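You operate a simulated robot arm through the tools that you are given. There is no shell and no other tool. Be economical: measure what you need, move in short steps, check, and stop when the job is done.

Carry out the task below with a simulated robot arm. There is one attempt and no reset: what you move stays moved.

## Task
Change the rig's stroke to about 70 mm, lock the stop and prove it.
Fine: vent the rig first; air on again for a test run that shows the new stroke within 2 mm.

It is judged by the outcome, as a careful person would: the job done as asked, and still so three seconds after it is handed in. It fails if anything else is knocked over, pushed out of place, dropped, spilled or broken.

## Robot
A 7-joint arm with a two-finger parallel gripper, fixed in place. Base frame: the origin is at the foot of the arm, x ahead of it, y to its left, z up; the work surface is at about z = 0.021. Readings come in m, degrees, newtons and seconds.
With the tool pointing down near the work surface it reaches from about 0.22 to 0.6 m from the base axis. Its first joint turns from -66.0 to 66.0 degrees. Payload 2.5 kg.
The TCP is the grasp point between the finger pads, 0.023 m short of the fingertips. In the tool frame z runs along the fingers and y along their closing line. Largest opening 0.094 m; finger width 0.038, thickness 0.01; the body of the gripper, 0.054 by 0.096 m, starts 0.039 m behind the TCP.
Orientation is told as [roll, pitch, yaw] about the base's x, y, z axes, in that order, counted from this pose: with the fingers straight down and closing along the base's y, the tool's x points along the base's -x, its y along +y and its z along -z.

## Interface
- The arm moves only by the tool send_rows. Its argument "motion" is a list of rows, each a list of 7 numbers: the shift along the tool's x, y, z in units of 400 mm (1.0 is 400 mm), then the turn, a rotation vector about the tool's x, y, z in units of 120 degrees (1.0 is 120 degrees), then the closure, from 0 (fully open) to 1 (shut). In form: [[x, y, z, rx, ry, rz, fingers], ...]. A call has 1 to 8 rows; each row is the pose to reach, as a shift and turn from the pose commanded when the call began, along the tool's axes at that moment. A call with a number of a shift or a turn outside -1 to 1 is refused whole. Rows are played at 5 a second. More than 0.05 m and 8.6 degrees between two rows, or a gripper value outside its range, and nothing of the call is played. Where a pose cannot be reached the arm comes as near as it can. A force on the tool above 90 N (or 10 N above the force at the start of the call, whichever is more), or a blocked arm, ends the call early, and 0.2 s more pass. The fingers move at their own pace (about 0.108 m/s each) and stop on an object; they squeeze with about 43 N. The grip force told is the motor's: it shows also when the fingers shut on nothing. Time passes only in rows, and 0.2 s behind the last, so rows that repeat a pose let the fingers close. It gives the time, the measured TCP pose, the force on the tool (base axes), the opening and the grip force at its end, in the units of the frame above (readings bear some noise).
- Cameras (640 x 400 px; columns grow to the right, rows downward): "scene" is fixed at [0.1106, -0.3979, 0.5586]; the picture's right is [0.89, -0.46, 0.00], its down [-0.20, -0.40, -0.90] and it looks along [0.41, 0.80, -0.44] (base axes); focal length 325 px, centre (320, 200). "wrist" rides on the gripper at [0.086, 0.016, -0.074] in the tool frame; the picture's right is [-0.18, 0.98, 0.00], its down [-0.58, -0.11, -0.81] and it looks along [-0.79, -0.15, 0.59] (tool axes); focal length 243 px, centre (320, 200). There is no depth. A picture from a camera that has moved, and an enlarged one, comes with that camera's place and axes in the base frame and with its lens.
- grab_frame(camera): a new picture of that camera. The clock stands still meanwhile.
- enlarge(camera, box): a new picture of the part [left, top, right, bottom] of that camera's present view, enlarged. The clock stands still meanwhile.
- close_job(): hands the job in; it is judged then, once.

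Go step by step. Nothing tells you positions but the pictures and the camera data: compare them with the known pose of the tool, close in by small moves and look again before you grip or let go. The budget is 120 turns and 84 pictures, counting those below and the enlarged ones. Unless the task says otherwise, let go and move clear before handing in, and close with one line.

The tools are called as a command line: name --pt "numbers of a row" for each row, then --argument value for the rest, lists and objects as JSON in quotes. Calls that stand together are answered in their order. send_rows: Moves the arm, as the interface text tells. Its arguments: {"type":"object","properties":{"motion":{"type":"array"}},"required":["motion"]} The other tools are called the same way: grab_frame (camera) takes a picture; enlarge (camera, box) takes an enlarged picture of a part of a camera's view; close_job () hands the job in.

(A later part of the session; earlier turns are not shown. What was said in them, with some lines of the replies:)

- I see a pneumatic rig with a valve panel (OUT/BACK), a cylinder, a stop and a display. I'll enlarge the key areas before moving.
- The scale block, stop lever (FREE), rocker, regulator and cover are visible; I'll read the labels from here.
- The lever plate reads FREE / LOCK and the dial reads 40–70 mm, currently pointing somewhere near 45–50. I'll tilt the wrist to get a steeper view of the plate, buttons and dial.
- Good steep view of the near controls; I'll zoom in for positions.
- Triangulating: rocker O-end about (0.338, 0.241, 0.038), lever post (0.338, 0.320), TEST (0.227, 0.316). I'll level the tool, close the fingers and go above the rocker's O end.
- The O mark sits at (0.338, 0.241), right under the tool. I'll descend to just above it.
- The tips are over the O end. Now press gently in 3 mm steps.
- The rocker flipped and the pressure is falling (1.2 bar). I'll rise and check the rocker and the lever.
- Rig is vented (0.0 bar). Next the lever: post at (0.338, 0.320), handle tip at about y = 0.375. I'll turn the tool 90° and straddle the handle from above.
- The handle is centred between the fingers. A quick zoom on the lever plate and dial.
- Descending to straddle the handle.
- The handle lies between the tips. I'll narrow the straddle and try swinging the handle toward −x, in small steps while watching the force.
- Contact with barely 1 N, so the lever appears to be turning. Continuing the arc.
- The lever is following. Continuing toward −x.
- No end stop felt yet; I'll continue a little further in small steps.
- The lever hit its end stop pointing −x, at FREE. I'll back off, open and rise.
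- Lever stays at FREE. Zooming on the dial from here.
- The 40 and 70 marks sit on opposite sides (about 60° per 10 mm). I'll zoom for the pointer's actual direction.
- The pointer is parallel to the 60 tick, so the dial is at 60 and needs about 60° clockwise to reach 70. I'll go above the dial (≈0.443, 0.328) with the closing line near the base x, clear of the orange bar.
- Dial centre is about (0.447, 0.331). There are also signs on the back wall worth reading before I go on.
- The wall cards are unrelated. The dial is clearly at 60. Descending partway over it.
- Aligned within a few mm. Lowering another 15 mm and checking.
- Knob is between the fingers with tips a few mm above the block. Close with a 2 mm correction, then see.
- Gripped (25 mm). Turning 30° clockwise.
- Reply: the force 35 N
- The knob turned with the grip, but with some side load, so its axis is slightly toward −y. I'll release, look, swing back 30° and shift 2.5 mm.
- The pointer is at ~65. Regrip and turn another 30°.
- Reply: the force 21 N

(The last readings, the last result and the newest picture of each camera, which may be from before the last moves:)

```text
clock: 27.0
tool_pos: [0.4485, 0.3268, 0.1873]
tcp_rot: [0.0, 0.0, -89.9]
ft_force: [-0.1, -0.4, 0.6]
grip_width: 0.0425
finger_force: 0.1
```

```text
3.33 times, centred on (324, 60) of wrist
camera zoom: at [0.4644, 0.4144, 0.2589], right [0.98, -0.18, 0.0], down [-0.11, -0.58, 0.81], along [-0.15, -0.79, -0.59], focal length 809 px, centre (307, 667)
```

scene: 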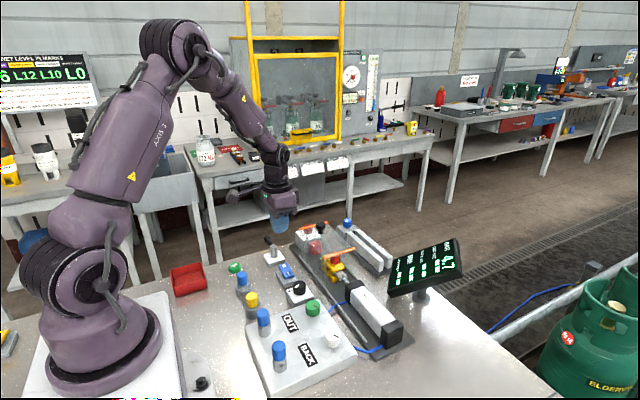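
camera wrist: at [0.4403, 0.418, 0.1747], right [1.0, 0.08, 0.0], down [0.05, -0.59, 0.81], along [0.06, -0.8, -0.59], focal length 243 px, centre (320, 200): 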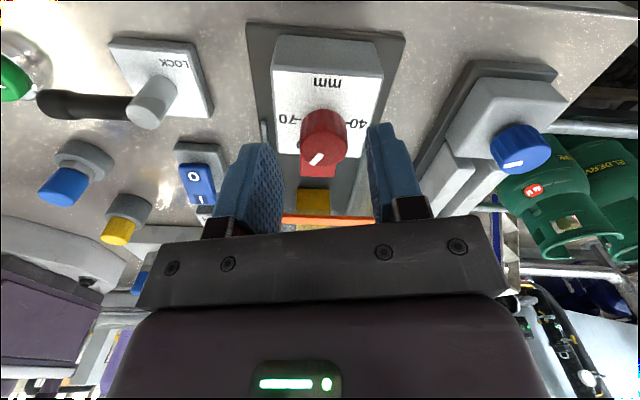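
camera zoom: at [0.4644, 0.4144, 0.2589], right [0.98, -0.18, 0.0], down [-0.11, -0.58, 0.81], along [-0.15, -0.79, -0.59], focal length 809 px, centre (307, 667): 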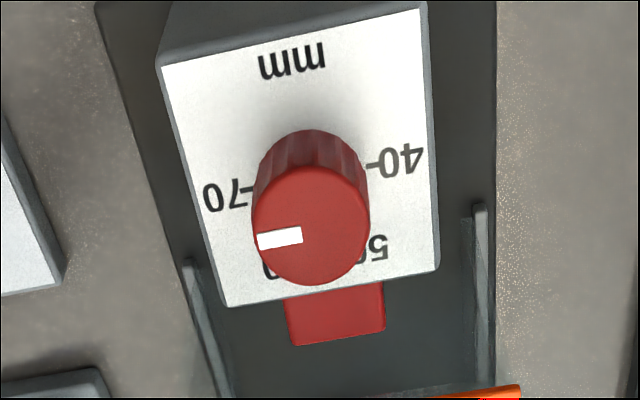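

The pointer is now parallel to the 70 tick. Next, swing the lever back to LOCK: move above the handle at about (0.296, 0.320) with yaw 0.

send_rows --pt "-0.002 -0.047 0 0 0 -0.07 0.47" --pt "-0.004 -0.095 0 0 0 -0.14 0.47" --pt "-0.006 -0.142 0 0 0 -0.21 0.47" --pt "-0.008 -0.19 0 0 0 -0.28 0.47" --pt "-0.011 -0.237 0 0 0 -0.35 0.47" --pt "-0.013 -0.284 0 0 0 -0.42 0.47" --pt "-0.015 -0.332 0 0 0 -0.49 0.47" --pt "-0.017 -0.38 0 0 0 -0.56 0.47"

send_rows --pt "0 0 0 0 0 -0.065 0.47" --pt "0 0 0 0 0 -0.13 0.47" --pt "0 0 0 0 0 -0.19 0.47" --pt "0 0 0 0 0 -0.19 0.47"

grab_frame --camera "wrist"

```text
clock: 28.8
tool_pos: [0.2953, 0.3211, 0.1847]
tcp_rot: [-0.1, 0.0, -22.6]
ft_force: [-0.3, 0.2, -0.2]
grip_width: 0.0497
finger_force: 0.2
```

```text
clock: 29.8
tool_pos: [0.297, 0.3206, 0.1837]
tcp_rot: [0.0, 0.0, 0.2]
ft_force: [0.0, -0.2, 0.2]
grip_width: 0.0502
finger_force: 0.0
```

```text
39 pictures are left
camera wrist: at [0.21, 0.3372, 0.2583], right [0.18, 0.98, 0.0], down [0.58, -0.11, 0.81], along [0.79, -0.15, -0.59], focal length 243 px, centre (320, 200)
```

wrist: 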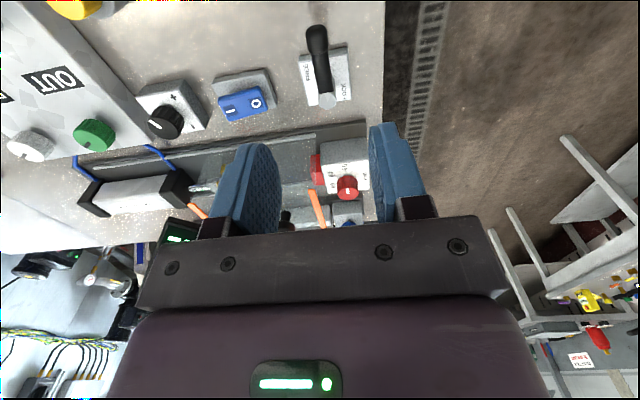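

The handle is centred. Descending to straddle it.

send_rows --pt "0 0 0.1 0 0 0 0.47" --pt "0 0 0.2 0 0 0 0.47" --pt "0 0 0.28 0 0 0 0.47" --pt "0 0 0.312 0 0 0 0.47" --pt "0 0 0.312 0 0 0 0.74" --pt "0 0 0.312 0 0 0 0.74"

grab_frame --camera "wrist"

```text
clock: 31.2
tool_pos: [0.2977, 0.3209, 0.0585]
tcp_rot: [-0.1, 0.0, 0.1]
ft_force: [1.0, -0.9, -0.2]
grip_width: 0.0245
finger_force: 0.1
```

```text
38 pictures are left
camera wrist: at [0.2104, 0.3369, 0.1337], right [0.18, 0.98, 0.0], down [0.58, -0.11, 0.81], along [0.79, -0.15, -0.59], focal length 243 px, centre (320, 200)
```

wrist: 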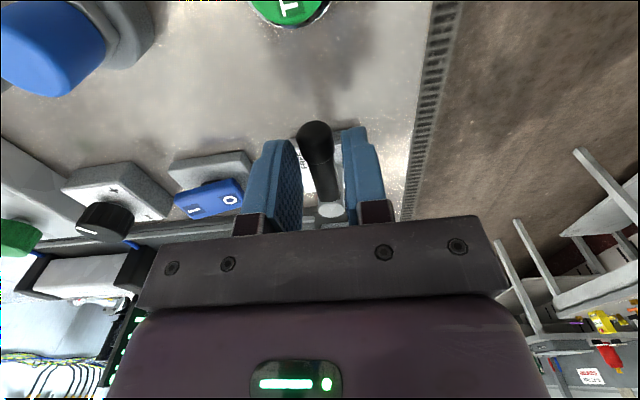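

Straddled. Swinging clockwise back toward LOCK.

send_rows --pt "-0.001 0.0146 0 0 0 0.0667 0.74" --pt "-0.004 0.029 0 0 0 0.1333 0.74" --pt "-0.009 0.0427 0 0 0 0.2 0.74" --pt "-0.016 0.0556 0 0 0 0.2667 0.74" --pt "-0.0246 0.0675 0 0 0 0.3333 0.74"

send_rows --pt "-0.001 0.0146 0 0 0 0.0667 0.74" --pt "-0.004 0.029 0 0 0 0.1333 0.74" --pt "-0.009 0.0427 0 0 0 0.2 0.74" --pt "-0.016 0.0556 0 0 0 0.2667 0.74" --pt "-0.0246 0.0675 0 0 0 0.3333 0.74"

send_rows --pt "-0.001 0.0146 0 0 0 0.0667 0.74" --pt "-0.003 0.024 0 0 0 0.11 0.74"

grab_frame --camera "wrist"

```text
clock: 32.4
tool_pos: [0.3064, 0.3472, 0.059]
tcp_rot: [0.0, 0.0, -40.1]
ft_force: [-0.5, -1.4, 0.6]
grip_width: 0.0251
finger_force: 0.4
```

```text
clock: 33.6
tool_pos: [0.3322, 0.3631, 0.0598]
tcp_rot: [0.0, -0.1, -80.2]
ft_force: [-0.8, -0.9, 0.4]
grip_width: 0.0245
finger_force: 0.1
```

```text
clock: 34.2
tool_pos: [0.3415, 0.3637, 0.0602]
tcp_rot: [0.0, 0.0, -93.3]
ft_force: [-0.4, 0.0, -0.5]
grip_width: 0.0248
finger_force: 0.7
```

```text
37 pictures are left
camera wrist: at [0.3617, 0.4489, 0.1334], right [0.97, -0.24, 0.0], down [-0.14, -0.57, 0.81], along [-0.19, -0.78, -0.59], focal length 243 px, centre (320, 200)
```

wrist: 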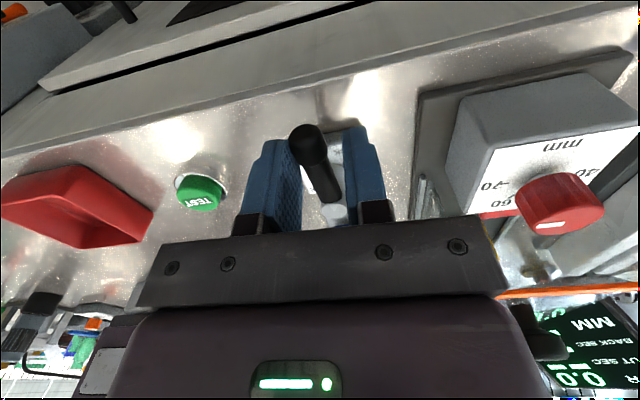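

Not at the end stop yet; a few more degrees.

send_rows --pt "0 0.01 0 0 0 0.04 0.74" --pt "-0.001 0.02 0 0 0 0.06 0.74" --pt "-0.001 0.026 0 0 0 0.06 0.74"

grab_frame --camera "wrist"

```text
clock: 35.0
tool_pos: [0.3489, 0.3615, 0.0588]
tcp_rot: [-0.4, -0.1, -100.3]
ft_force: [-20.3, -2.5, 4.8]
grip_width: 0.0331
finger_force: 10.1
```

```text
36 pictures are left
camera wrist: at [0.3801, 0.4455, 0.1323], right [0.93, -0.36, -0.01], down [-0.2, -0.55, 0.81], along [-0.29, -0.75, -0.59], focal length 243 px, centre (320, 200)
```

wrist: 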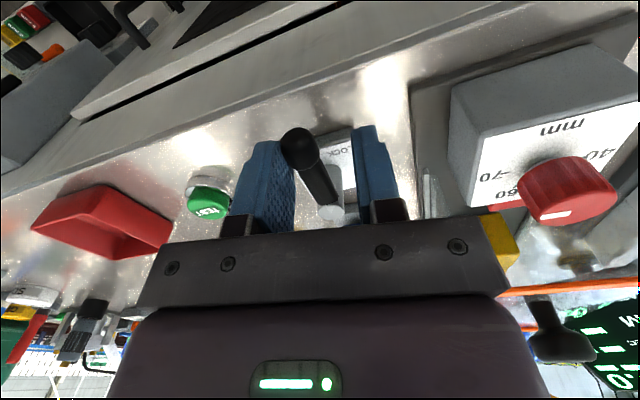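

End stop reached at LOCK. Back off, open, rise and turn back.

send_rows --pt "0 -0.02 0 0 0 0 0.55" --pt "0 -0.025 0 0 0 0 0.47" --pt "0 -0.025 -0.08 0 0 0 0.47" --pt "0 -0.025 -0.18 0 0 0 0.47" --pt "0 -0.025 -0.28 0 0 -0.07 0.47" --pt "0 -0.025 -0.36 0 0 -0.14 0.6" --pt "0 -0.025 -0.36 0 0 -0.21 0.8" --pt "0 -0.025 -0.36 0 0 -0.28 1"

send_rows --pt "0 0 0 0 0 -0.07 1" --pt "0 0 0 0 0 -0.14 1" --pt "0 0 0 0 0 -0.21 1" --pt "0 0 0 0 0 -0.28 1" --pt "0 0 0 0 0 -0.35 1" --pt "0 0 0 0 0 -0.42 1" --pt "0 0 0 0 0 -0.49 1" --pt "0 0 0 0 0 -0.555 1"

grab_frame --camera "wrist"

grab_frame --camera "scene"

```text
clock: 36.8
tool_pos: [0.3417, 0.3639, 0.2048]
tcp_rot: [0.0, 0.0, -66.6]
ft_force: [0.3, 0.5, 0.1]
grip_width: 0.0
finger_force: 42.5
```

```text
clock: 38.6
tool_pos: [0.3412, 0.364, 0.2031]
tcp_rot: [0.0, 0.0, -0.1]
ft_force: [0.7, 0.4, 0.4]
grip_width: 0.0
finger_force: 42.7
```

```text
35 pictures are left
camera wrist: at [0.2543, 0.3801, 0.2776], right [0.18, 0.98, 0.0], down [0.58, -0.11, 0.81], along [0.79, -0.15, -0.59], focal length 243 px, centre (320, 200)
```

wrist: 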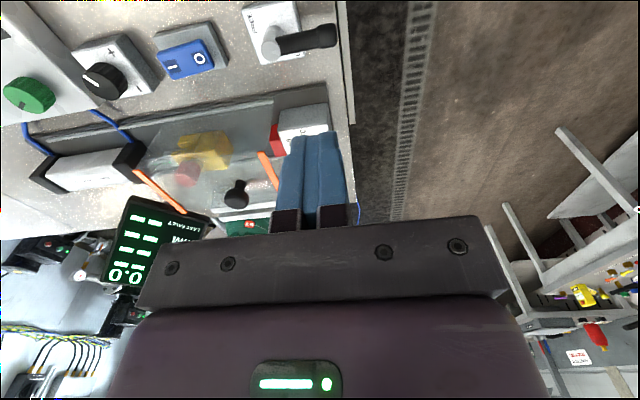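

```text
34 pictures are left
```

scene: 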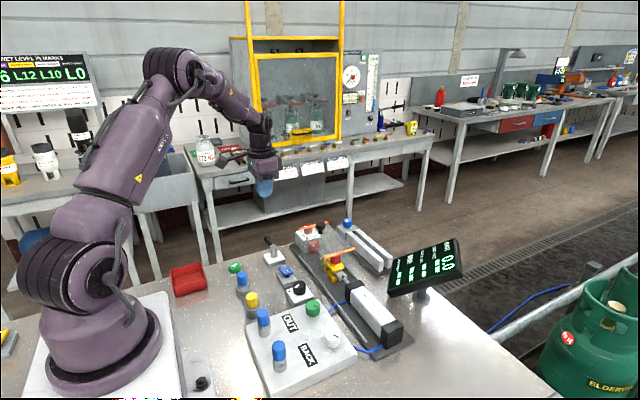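

Lever is at LOCK. Now go above the rocker's I end (≈0.337, 0.214) and check.

send_rows --pt "0.002 -0.09 0 0 0 0 1" --pt "0.004 -0.18 0 0 0 0 1" --pt "0.006 -0.27 0 0 0 0 1" --pt "0.01 -0.372 0.05 0 0 0 1" --pt "0.01 -0.374 0.13 0 0 0 1" --pt "0.01 -0.374 0.22 0 0 0 1" --pt "0.01 -0.374 0.31 0 0 0 1" --pt "0.01 -0.374 0.315 0 0 0 1"

grab_frame --camera "wrist"

```text
clock: 40.4
tool_pos: [0.3366, 0.2139, 0.0779]
tcp_rot: [0.0, 0.0, -0.1]
ft_force: [-0.6, 0.7, -0.5]
grip_width: 0.0001
finger_force: 42.8
```

```text
33 pictures are left
camera wrist: at [0.2504, 0.2306, 0.1515], right [0.19, 0.98, 0.0], down [0.58, -0.11, 0.81], along [0.79, -0.15, -0.59], focal length 243 px, centre (320, 200)
```

wrist: 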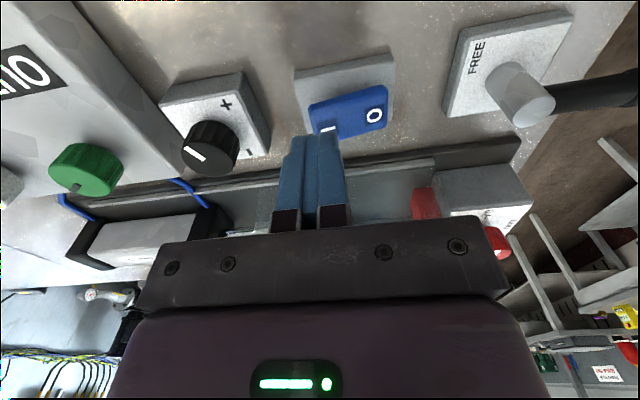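

The tips are over the I end. Pressing.

send_rows --pt "0 0 0.02 0 0 0 1" --pt "0 0 0.035 0 0 0 1" --pt "0 0 0.045 0 0 0 1" --pt "0 0 0.053 0 0 0 1" --pt "0 0 0.06 0 0 0 1"

send_rows --pt "0 0 -0.09 0 0 0 1" --pt "0 0 -0.18 0 0 0 1" --pt "0 0 -0.28 0 0 0 1" --pt "0 0 -0.28 0 0 0 1"

enlarge --camera "scene" --box '[380, 230, 476, 300]'

enlarge --camera "scene" --box '[220, 210, 380, 310]'

```text
clock: 41.6
tool_pos: [0.337, 0.213, 0.0526]
tcp_rot: [-0.1, 0.0, -0.2]
ft_force: [-0.3, -5.1, 4.7]
grip_width: 0.0
finger_force: 42.3
```

```text
clock: 42.6
tool_pos: [0.3387, 0.2141, 0.1661]
tcp_rot: [0.0, 0.1, -0.1]
ft_force: [0.1, 0.8, 0.2]
grip_width: 0.0
finger_force: 42.4
```

```text
5.71 times, centred on (428, 265) of scene
camera zoom: at [0.1106, -0.3979, 0.5586], right [0.89, -0.46, 0.0], down [-0.2, -0.4, -0.9], along [0.41, 0.8, -0.44], focal length 1859 px, centre (-297, -171)
```

zoom: 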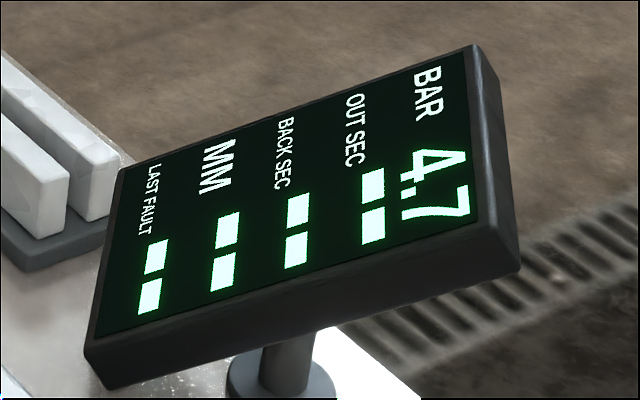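

```text
4.00 times, centred on (300, 260) of scene
camera zoom: at [0.1106, -0.3979, 0.5586], right [0.89, -0.46, 0.0], down [-0.2, -0.4, -0.9], along [0.41, 0.8, -0.44], focal length 1302 px, centre (400, -40)
```

zoom: 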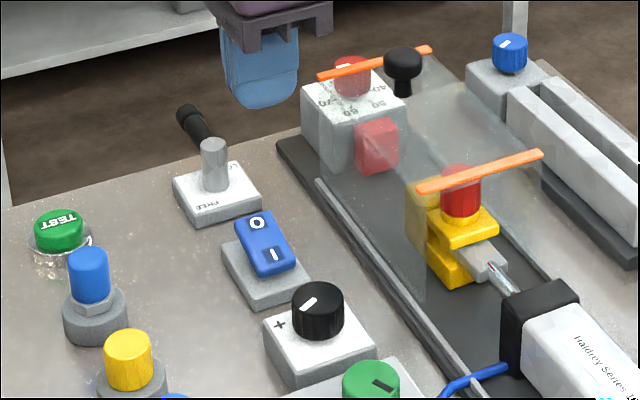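

Air is back at 4.7 bar. Now go over the TEST button at about (0.227, 0.316).

send_rows --pt "0.07 0.064 0 0 0 0 1" --pt "0.14 0.128 0 0 0 0 1" --pt "0.21 0.192 0.04 0 0 0 1" --pt "0.2775 0.255 0.1 0 0 0 1" --pt "0.2775 0.255 0.17 0 0 0 1" --pt "0.2775 0.255 0.17 0 0 0 1"

grab_frame --camera "wrist"

```text
clock: 44.0
tool_pos: [0.2267, 0.3172, 0.0979]
tcp_rot: [0.0, 0.0, -0.2]
ft_force: [-0.9, 0.9, 0.2]
grip_width: 0.0
finger_force: 42.7
```

```text
30 pictures are left
camera wrist: at [0.1401, 0.3335, 0.1714], right [0.19, 0.98, 0.0], down [0.58, -0.11, 0.81], along [0.79, -0.15, -0.59], focal length 243 px, centre (320, 200)
```

wrist: 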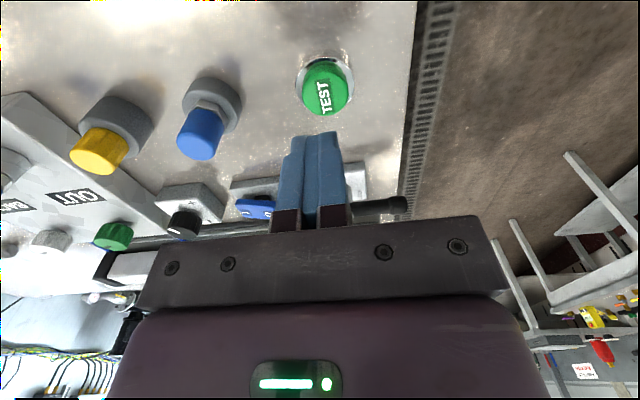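

Button is about (0.221, 0.321). Lowering and pressing stepwise.

send_rows --pt "0.015 0.009 0.04 0 0 0 1" --pt "0.015 0.009 0.075 0 0 0 1" --pt "0.015 0.009 0.09 0 0 0 1" --pt "0.015 0.009 0.1 0 0 0 1" --pt "0.015 0.009 0.107 0 0 0 1"

grab_frame --camera "scene"

```text
clock: 45.2
tool_pos: [0.2212, 0.3202, 0.0551]
tcp_rot: [0.0, 0.0, -0.1]
ft_force: [-0.2, -0.2, -1.1]
grip_width: 0.0
finger_force: 43.5
```

```text
29 pictures are left
```

scene: 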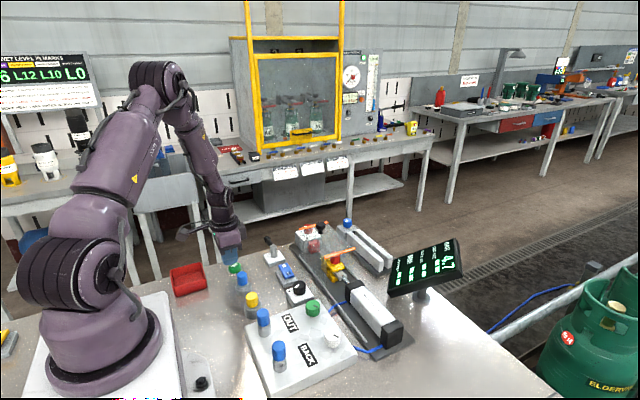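

No contact yet; pressing further in 2 mm steps.

send_rows --pt "0 0 0.006 0 0 0 1" --pt "0 0 0.012 0 0 0 1" --pt "0 0 0.017 0 0 0 1"

grab_frame --camera "scene"

```text
clock: 46.0
tool_pos: [0.2209, 0.32, 0.0484]
tcp_rot: [0.1, 0.0, -0.2]
ft_force: [0.1, 0.1, -0.3]
grip_width: 0.0001
finger_force: 42.0
```

```text
28 pictures are left
```

scene: 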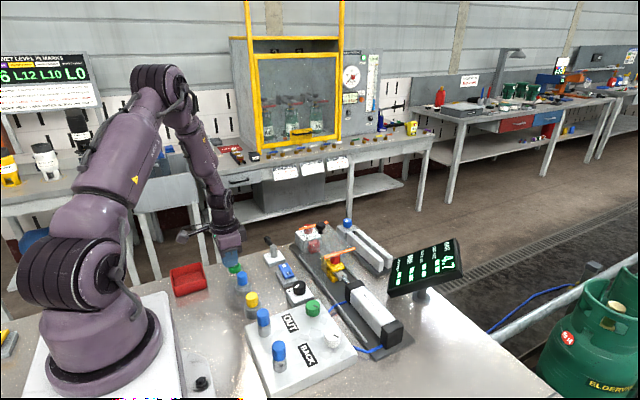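

Still no force; I'll look closely at the tips versus the button.

enlarge --camera "scene" --box '[195, 230, 275, 290]'

grab_frame --camera "wrist"

```text
6.67 times, centred on (235, 260) of scene
camera zoom: at [0.1106, -0.3979, 0.5586], right [0.89, -0.46, 0.0], down [-0.2, -0.4, -0.9], along [0.41, 0.8, -0.44], focal length 2169 px, centre (887, -200)
```

zoom: 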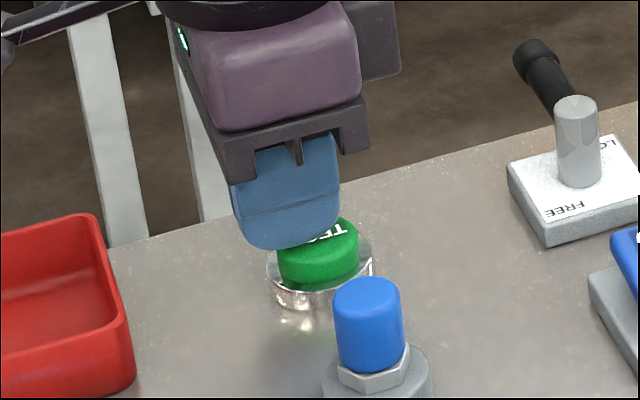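

```text
26 pictures are left
camera wrist: at [0.1334, 0.3368, 0.1219], right [0.19, 0.98, 0.0], down [0.58, -0.11, 0.81], along [0.79, -0.15, -0.59], focal length 243 px, centre (320, 200)
```

wrist: 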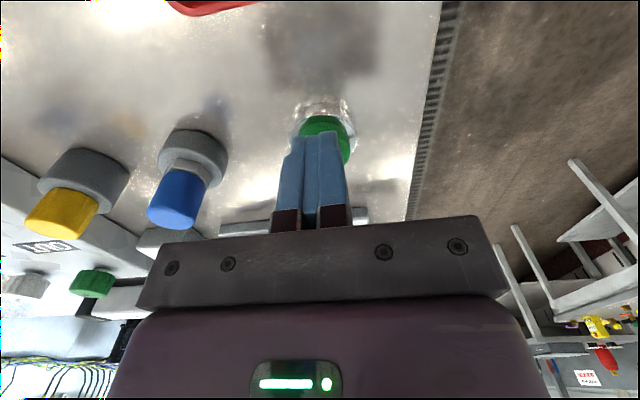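

The tips hover just above, slightly short in x. Shift 6 mm +x, 2 mm +y and continue down gently.

send_rows --pt "-0.016 0.005 0 0 0 0 1" --pt "-0.016 0.005 0.007 0 0 0 1" --pt "-0.016 0.005 0.012 0 0 0 1"

enlarge --camera "scene" --box '[195, 230, 275, 290]'

```text
clock: 46.8
tool_pos: [0.2282, 0.3223, 0.0445]
tcp_rot: [-0.1, 0.0, -0.1]
ft_force: [-1.1, -0.5, 0.5]
grip_width: 0.0003
finger_force: 42.3
```

```text
6.67 times, centred on (235, 260) of scene
camera zoom: at [0.1106, -0.3979, 0.5586], right [0.89, -0.46, 0.0], down [-0.2, -0.4, -0.9], along [0.41, 0.8, -0.44], focal length 2169 px, centre (887, -200)
```

zoom: 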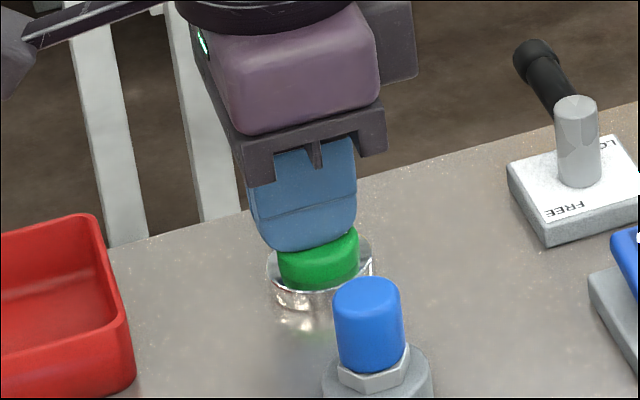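

Continue down in 2 mm steps.

send_rows --pt "0 0 0.005 0 0 0 1" --pt "0 0 0.01 0 0 0 1" --pt "0 0 0.015 0 0 0 1"

enlarge --camera "scene" --box '[200, 220, 480, 320]'

```text
clock: 47.6
tool_pos: [0.227, 0.322, 0.0381]
tcp_rot: [0.0, 0.0, -0.2]
ft_force: [-1.7, -2.7, 11.4]
grip_width: 0.0
finger_force: 42.6
```

```text
2.29 times, centred on (340, 270) of scene
camera zoom: at [0.1106, -0.3979, 0.5585], right [0.89, -0.46, 0.0], down [-0.2, -0.39, -0.9], along [0.41, 0.8, -0.44], focal length 744 px, centre (274, 40)
```

zoom: 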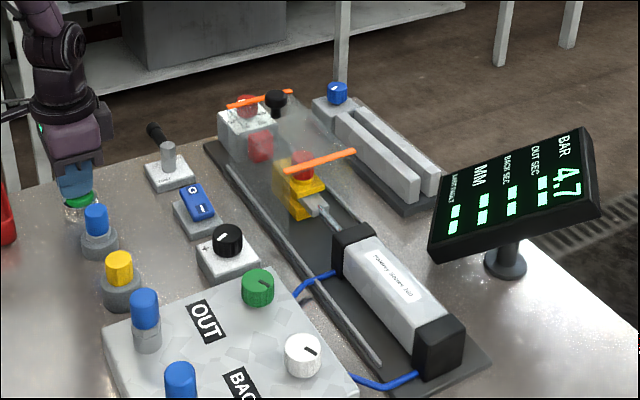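

Contact at 11 N. I'll lift a little and see whether the cycle runs.

send_rows --pt "0 0 -0.02 0 0 0 1" --pt "0 0 -0.04 0 0 0 1"

enlarge --camera "scene" --box '[280, 220, 480, 320]'

```text
clock: 48.2
tool_pos: [0.2267, 0.3226, 0.054]
tcp_rot: [0.0, 0.0, -0.1]
ft_force: [0.5, 0.4, 0.0]
grip_width: 0.0
finger_force: 42.5
```

```text
3.20 times, centred on (380, 270) of scene
camera zoom: at [0.1106, -0.3979, 0.5586], right [0.89, -0.46, 0.0], down [-0.2, -0.4, -0.9], along [0.41, 0.8, -0.44], focal length 1041 px, centre (128, -24)
```

zoom: 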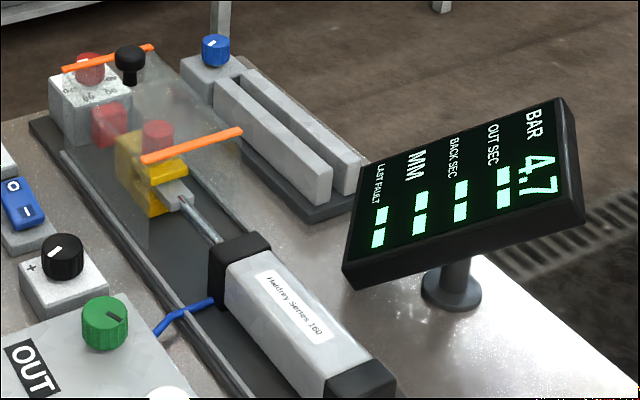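

The cycle is running: the carriage is extending. Rise clear and wait for the readout.

send_rows --pt "0 0 -0.1 0 0 0 1" --pt "0 0 -0.2 0 0 0 1" --pt "0 0 -0.3 0 0 0 1" --pt "0 0 -0.3 0 0 0 1" --pt "0 0 -0.3 0 0 0 1" --pt "0 0 -0.3 0 0 0 1" --pt "0 0 -0.3 0 0 0 1" --pt "0 0 -0.3 0 0 0 1"

enlarge --camera "scene" --box '[280, 220, 480, 320]'

```text
clock: 50.0
tool_pos: [0.2273, 0.3214, 0.1728]
tcp_rot: [0.0, 0.0, -0.1]
ft_force: [0.3, -0.6, -0.1]
grip_width: 0.0
finger_force: 42.8
```

```text
3.20 times, centred on (380, 270) of scene
camera zoom: at [0.1106, -0.3979, 0.5586], right [0.89, -0.46, 0.0], down [-0.2, -0.4, -0.9], along [0.41, 0.8, -0.44], focal length 1041 px, centre (128, -24)
```

zoom: 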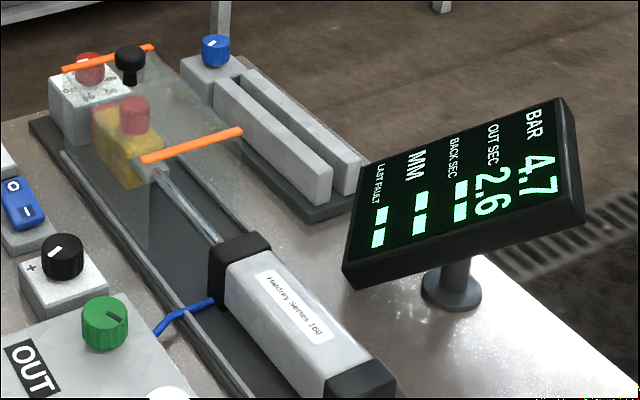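

Out in 2.6 s; waiting for the return stroke.

send_rows --pt "0 0 0 0 0 0 1" --pt "0 0 0 0 0 0 1" --pt "0 0 0 0 0 0 1" --pt "0 0 0 0 0 0 1" --pt "0 0 0 0 0 0 1" --pt "0 0 0 0 0 0 1" --pt "0 0 0 0 0 0 1" --pt "0 0 0 0 0 0 1"

send_rows --pt "0 0 0 0 0 0 1" --pt "0 0 0 0 0 0 1" --pt "0 0 0 0 0 0 1" --pt "0 0 0 0 0 0 1" --pt "0 0 0 0 0 0 1" --pt "0 0 0 0 0 0 1" --pt "0 0 0 0 0 0 1" --pt "0 0 0 0 0 0 1"

enlarge --camera "scene" --box '[280, 220, 480, 320]'

```text
clock: 51.8
tool_pos: [0.2264, 0.3212, 0.1724]
tcp_rot: [0.0, 0.0, 0.0]
ft_force: [0.0, 0.0, 0.9]
grip_width: 0.0
finger_force: 42.1
```

```text
clock: 53.6
tool_pos: [0.2261, 0.3214, 0.1729]
tcp_rot: [0.0, 0.0, -0.1]
ft_force: [0.1, -0.5, -0.1]
grip_width: 0.0
finger_force: 42.5
```

```text
3.20 times, centred on (380, 270) of scene
camera zoom: at [0.1106, -0.3979, 0.5586], right [0.89, -0.46, 0.0], down [-0.2, -0.4, -0.9], along [0.41, 0.8, -0.44], focal length 1041 px, centre (128, -24)
```

zoom: 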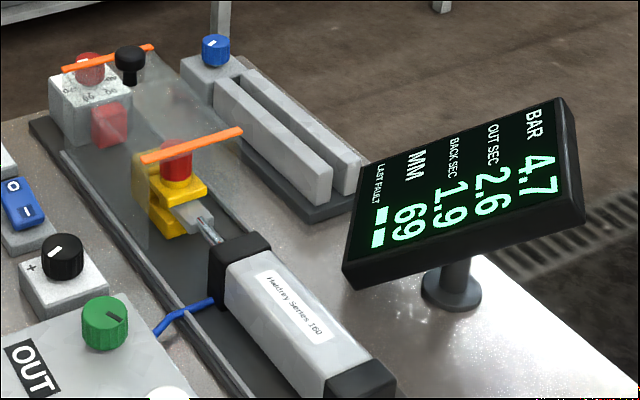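

The readout shows 69 mm, with no fault. One closer check of the display and the overall state.

enlarge --camera "scene" --box '[380, 230, 476, 300]'

enlarge --camera "scene" --box '[160, 210, 400, 390]'

```text
5.71 times, centred on (428, 265) of scene
camera zoom: at [0.1106, -0.3979, 0.5586], right [0.89, -0.46, 0.0], down [-0.2, -0.4, -0.9], along [0.41, 0.8, -0.44], focal length 1859 px, centre (-297, -171)
```

zoom: 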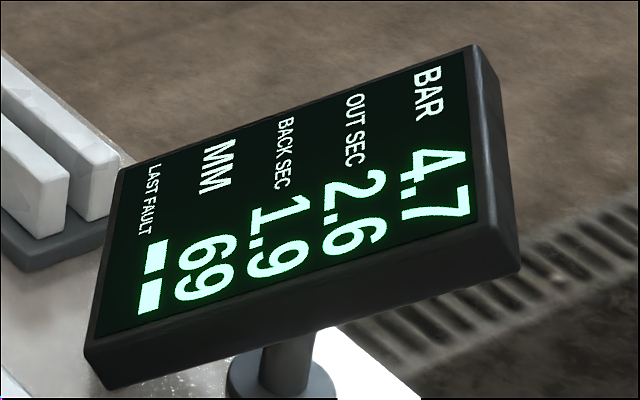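

```text
2.22 times, centred on (280, 300) of scene
camera zoom: at [0.1106, -0.3979, 0.5586], right [0.89, -0.46, 0.0], down [-0.2, -0.4, -0.9], along [0.41, 0.8, -0.44], focal length 723 px, centre (409, -22)
```

zoom: 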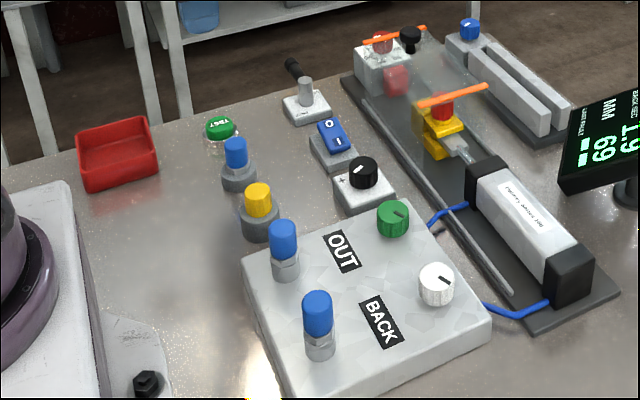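

The test run shows 69 mm at 4.7 bar with no fault. The lever is at LOCK and the arm is clear, so I'm handing in.

close_job

```text
The job is handed in.
```

The stroke is now set to about 70 mm and the stop is locked: I vented the rig to 0.0 bar first, and with air back at 4.7 bar the test run read 69 mm with no fault.
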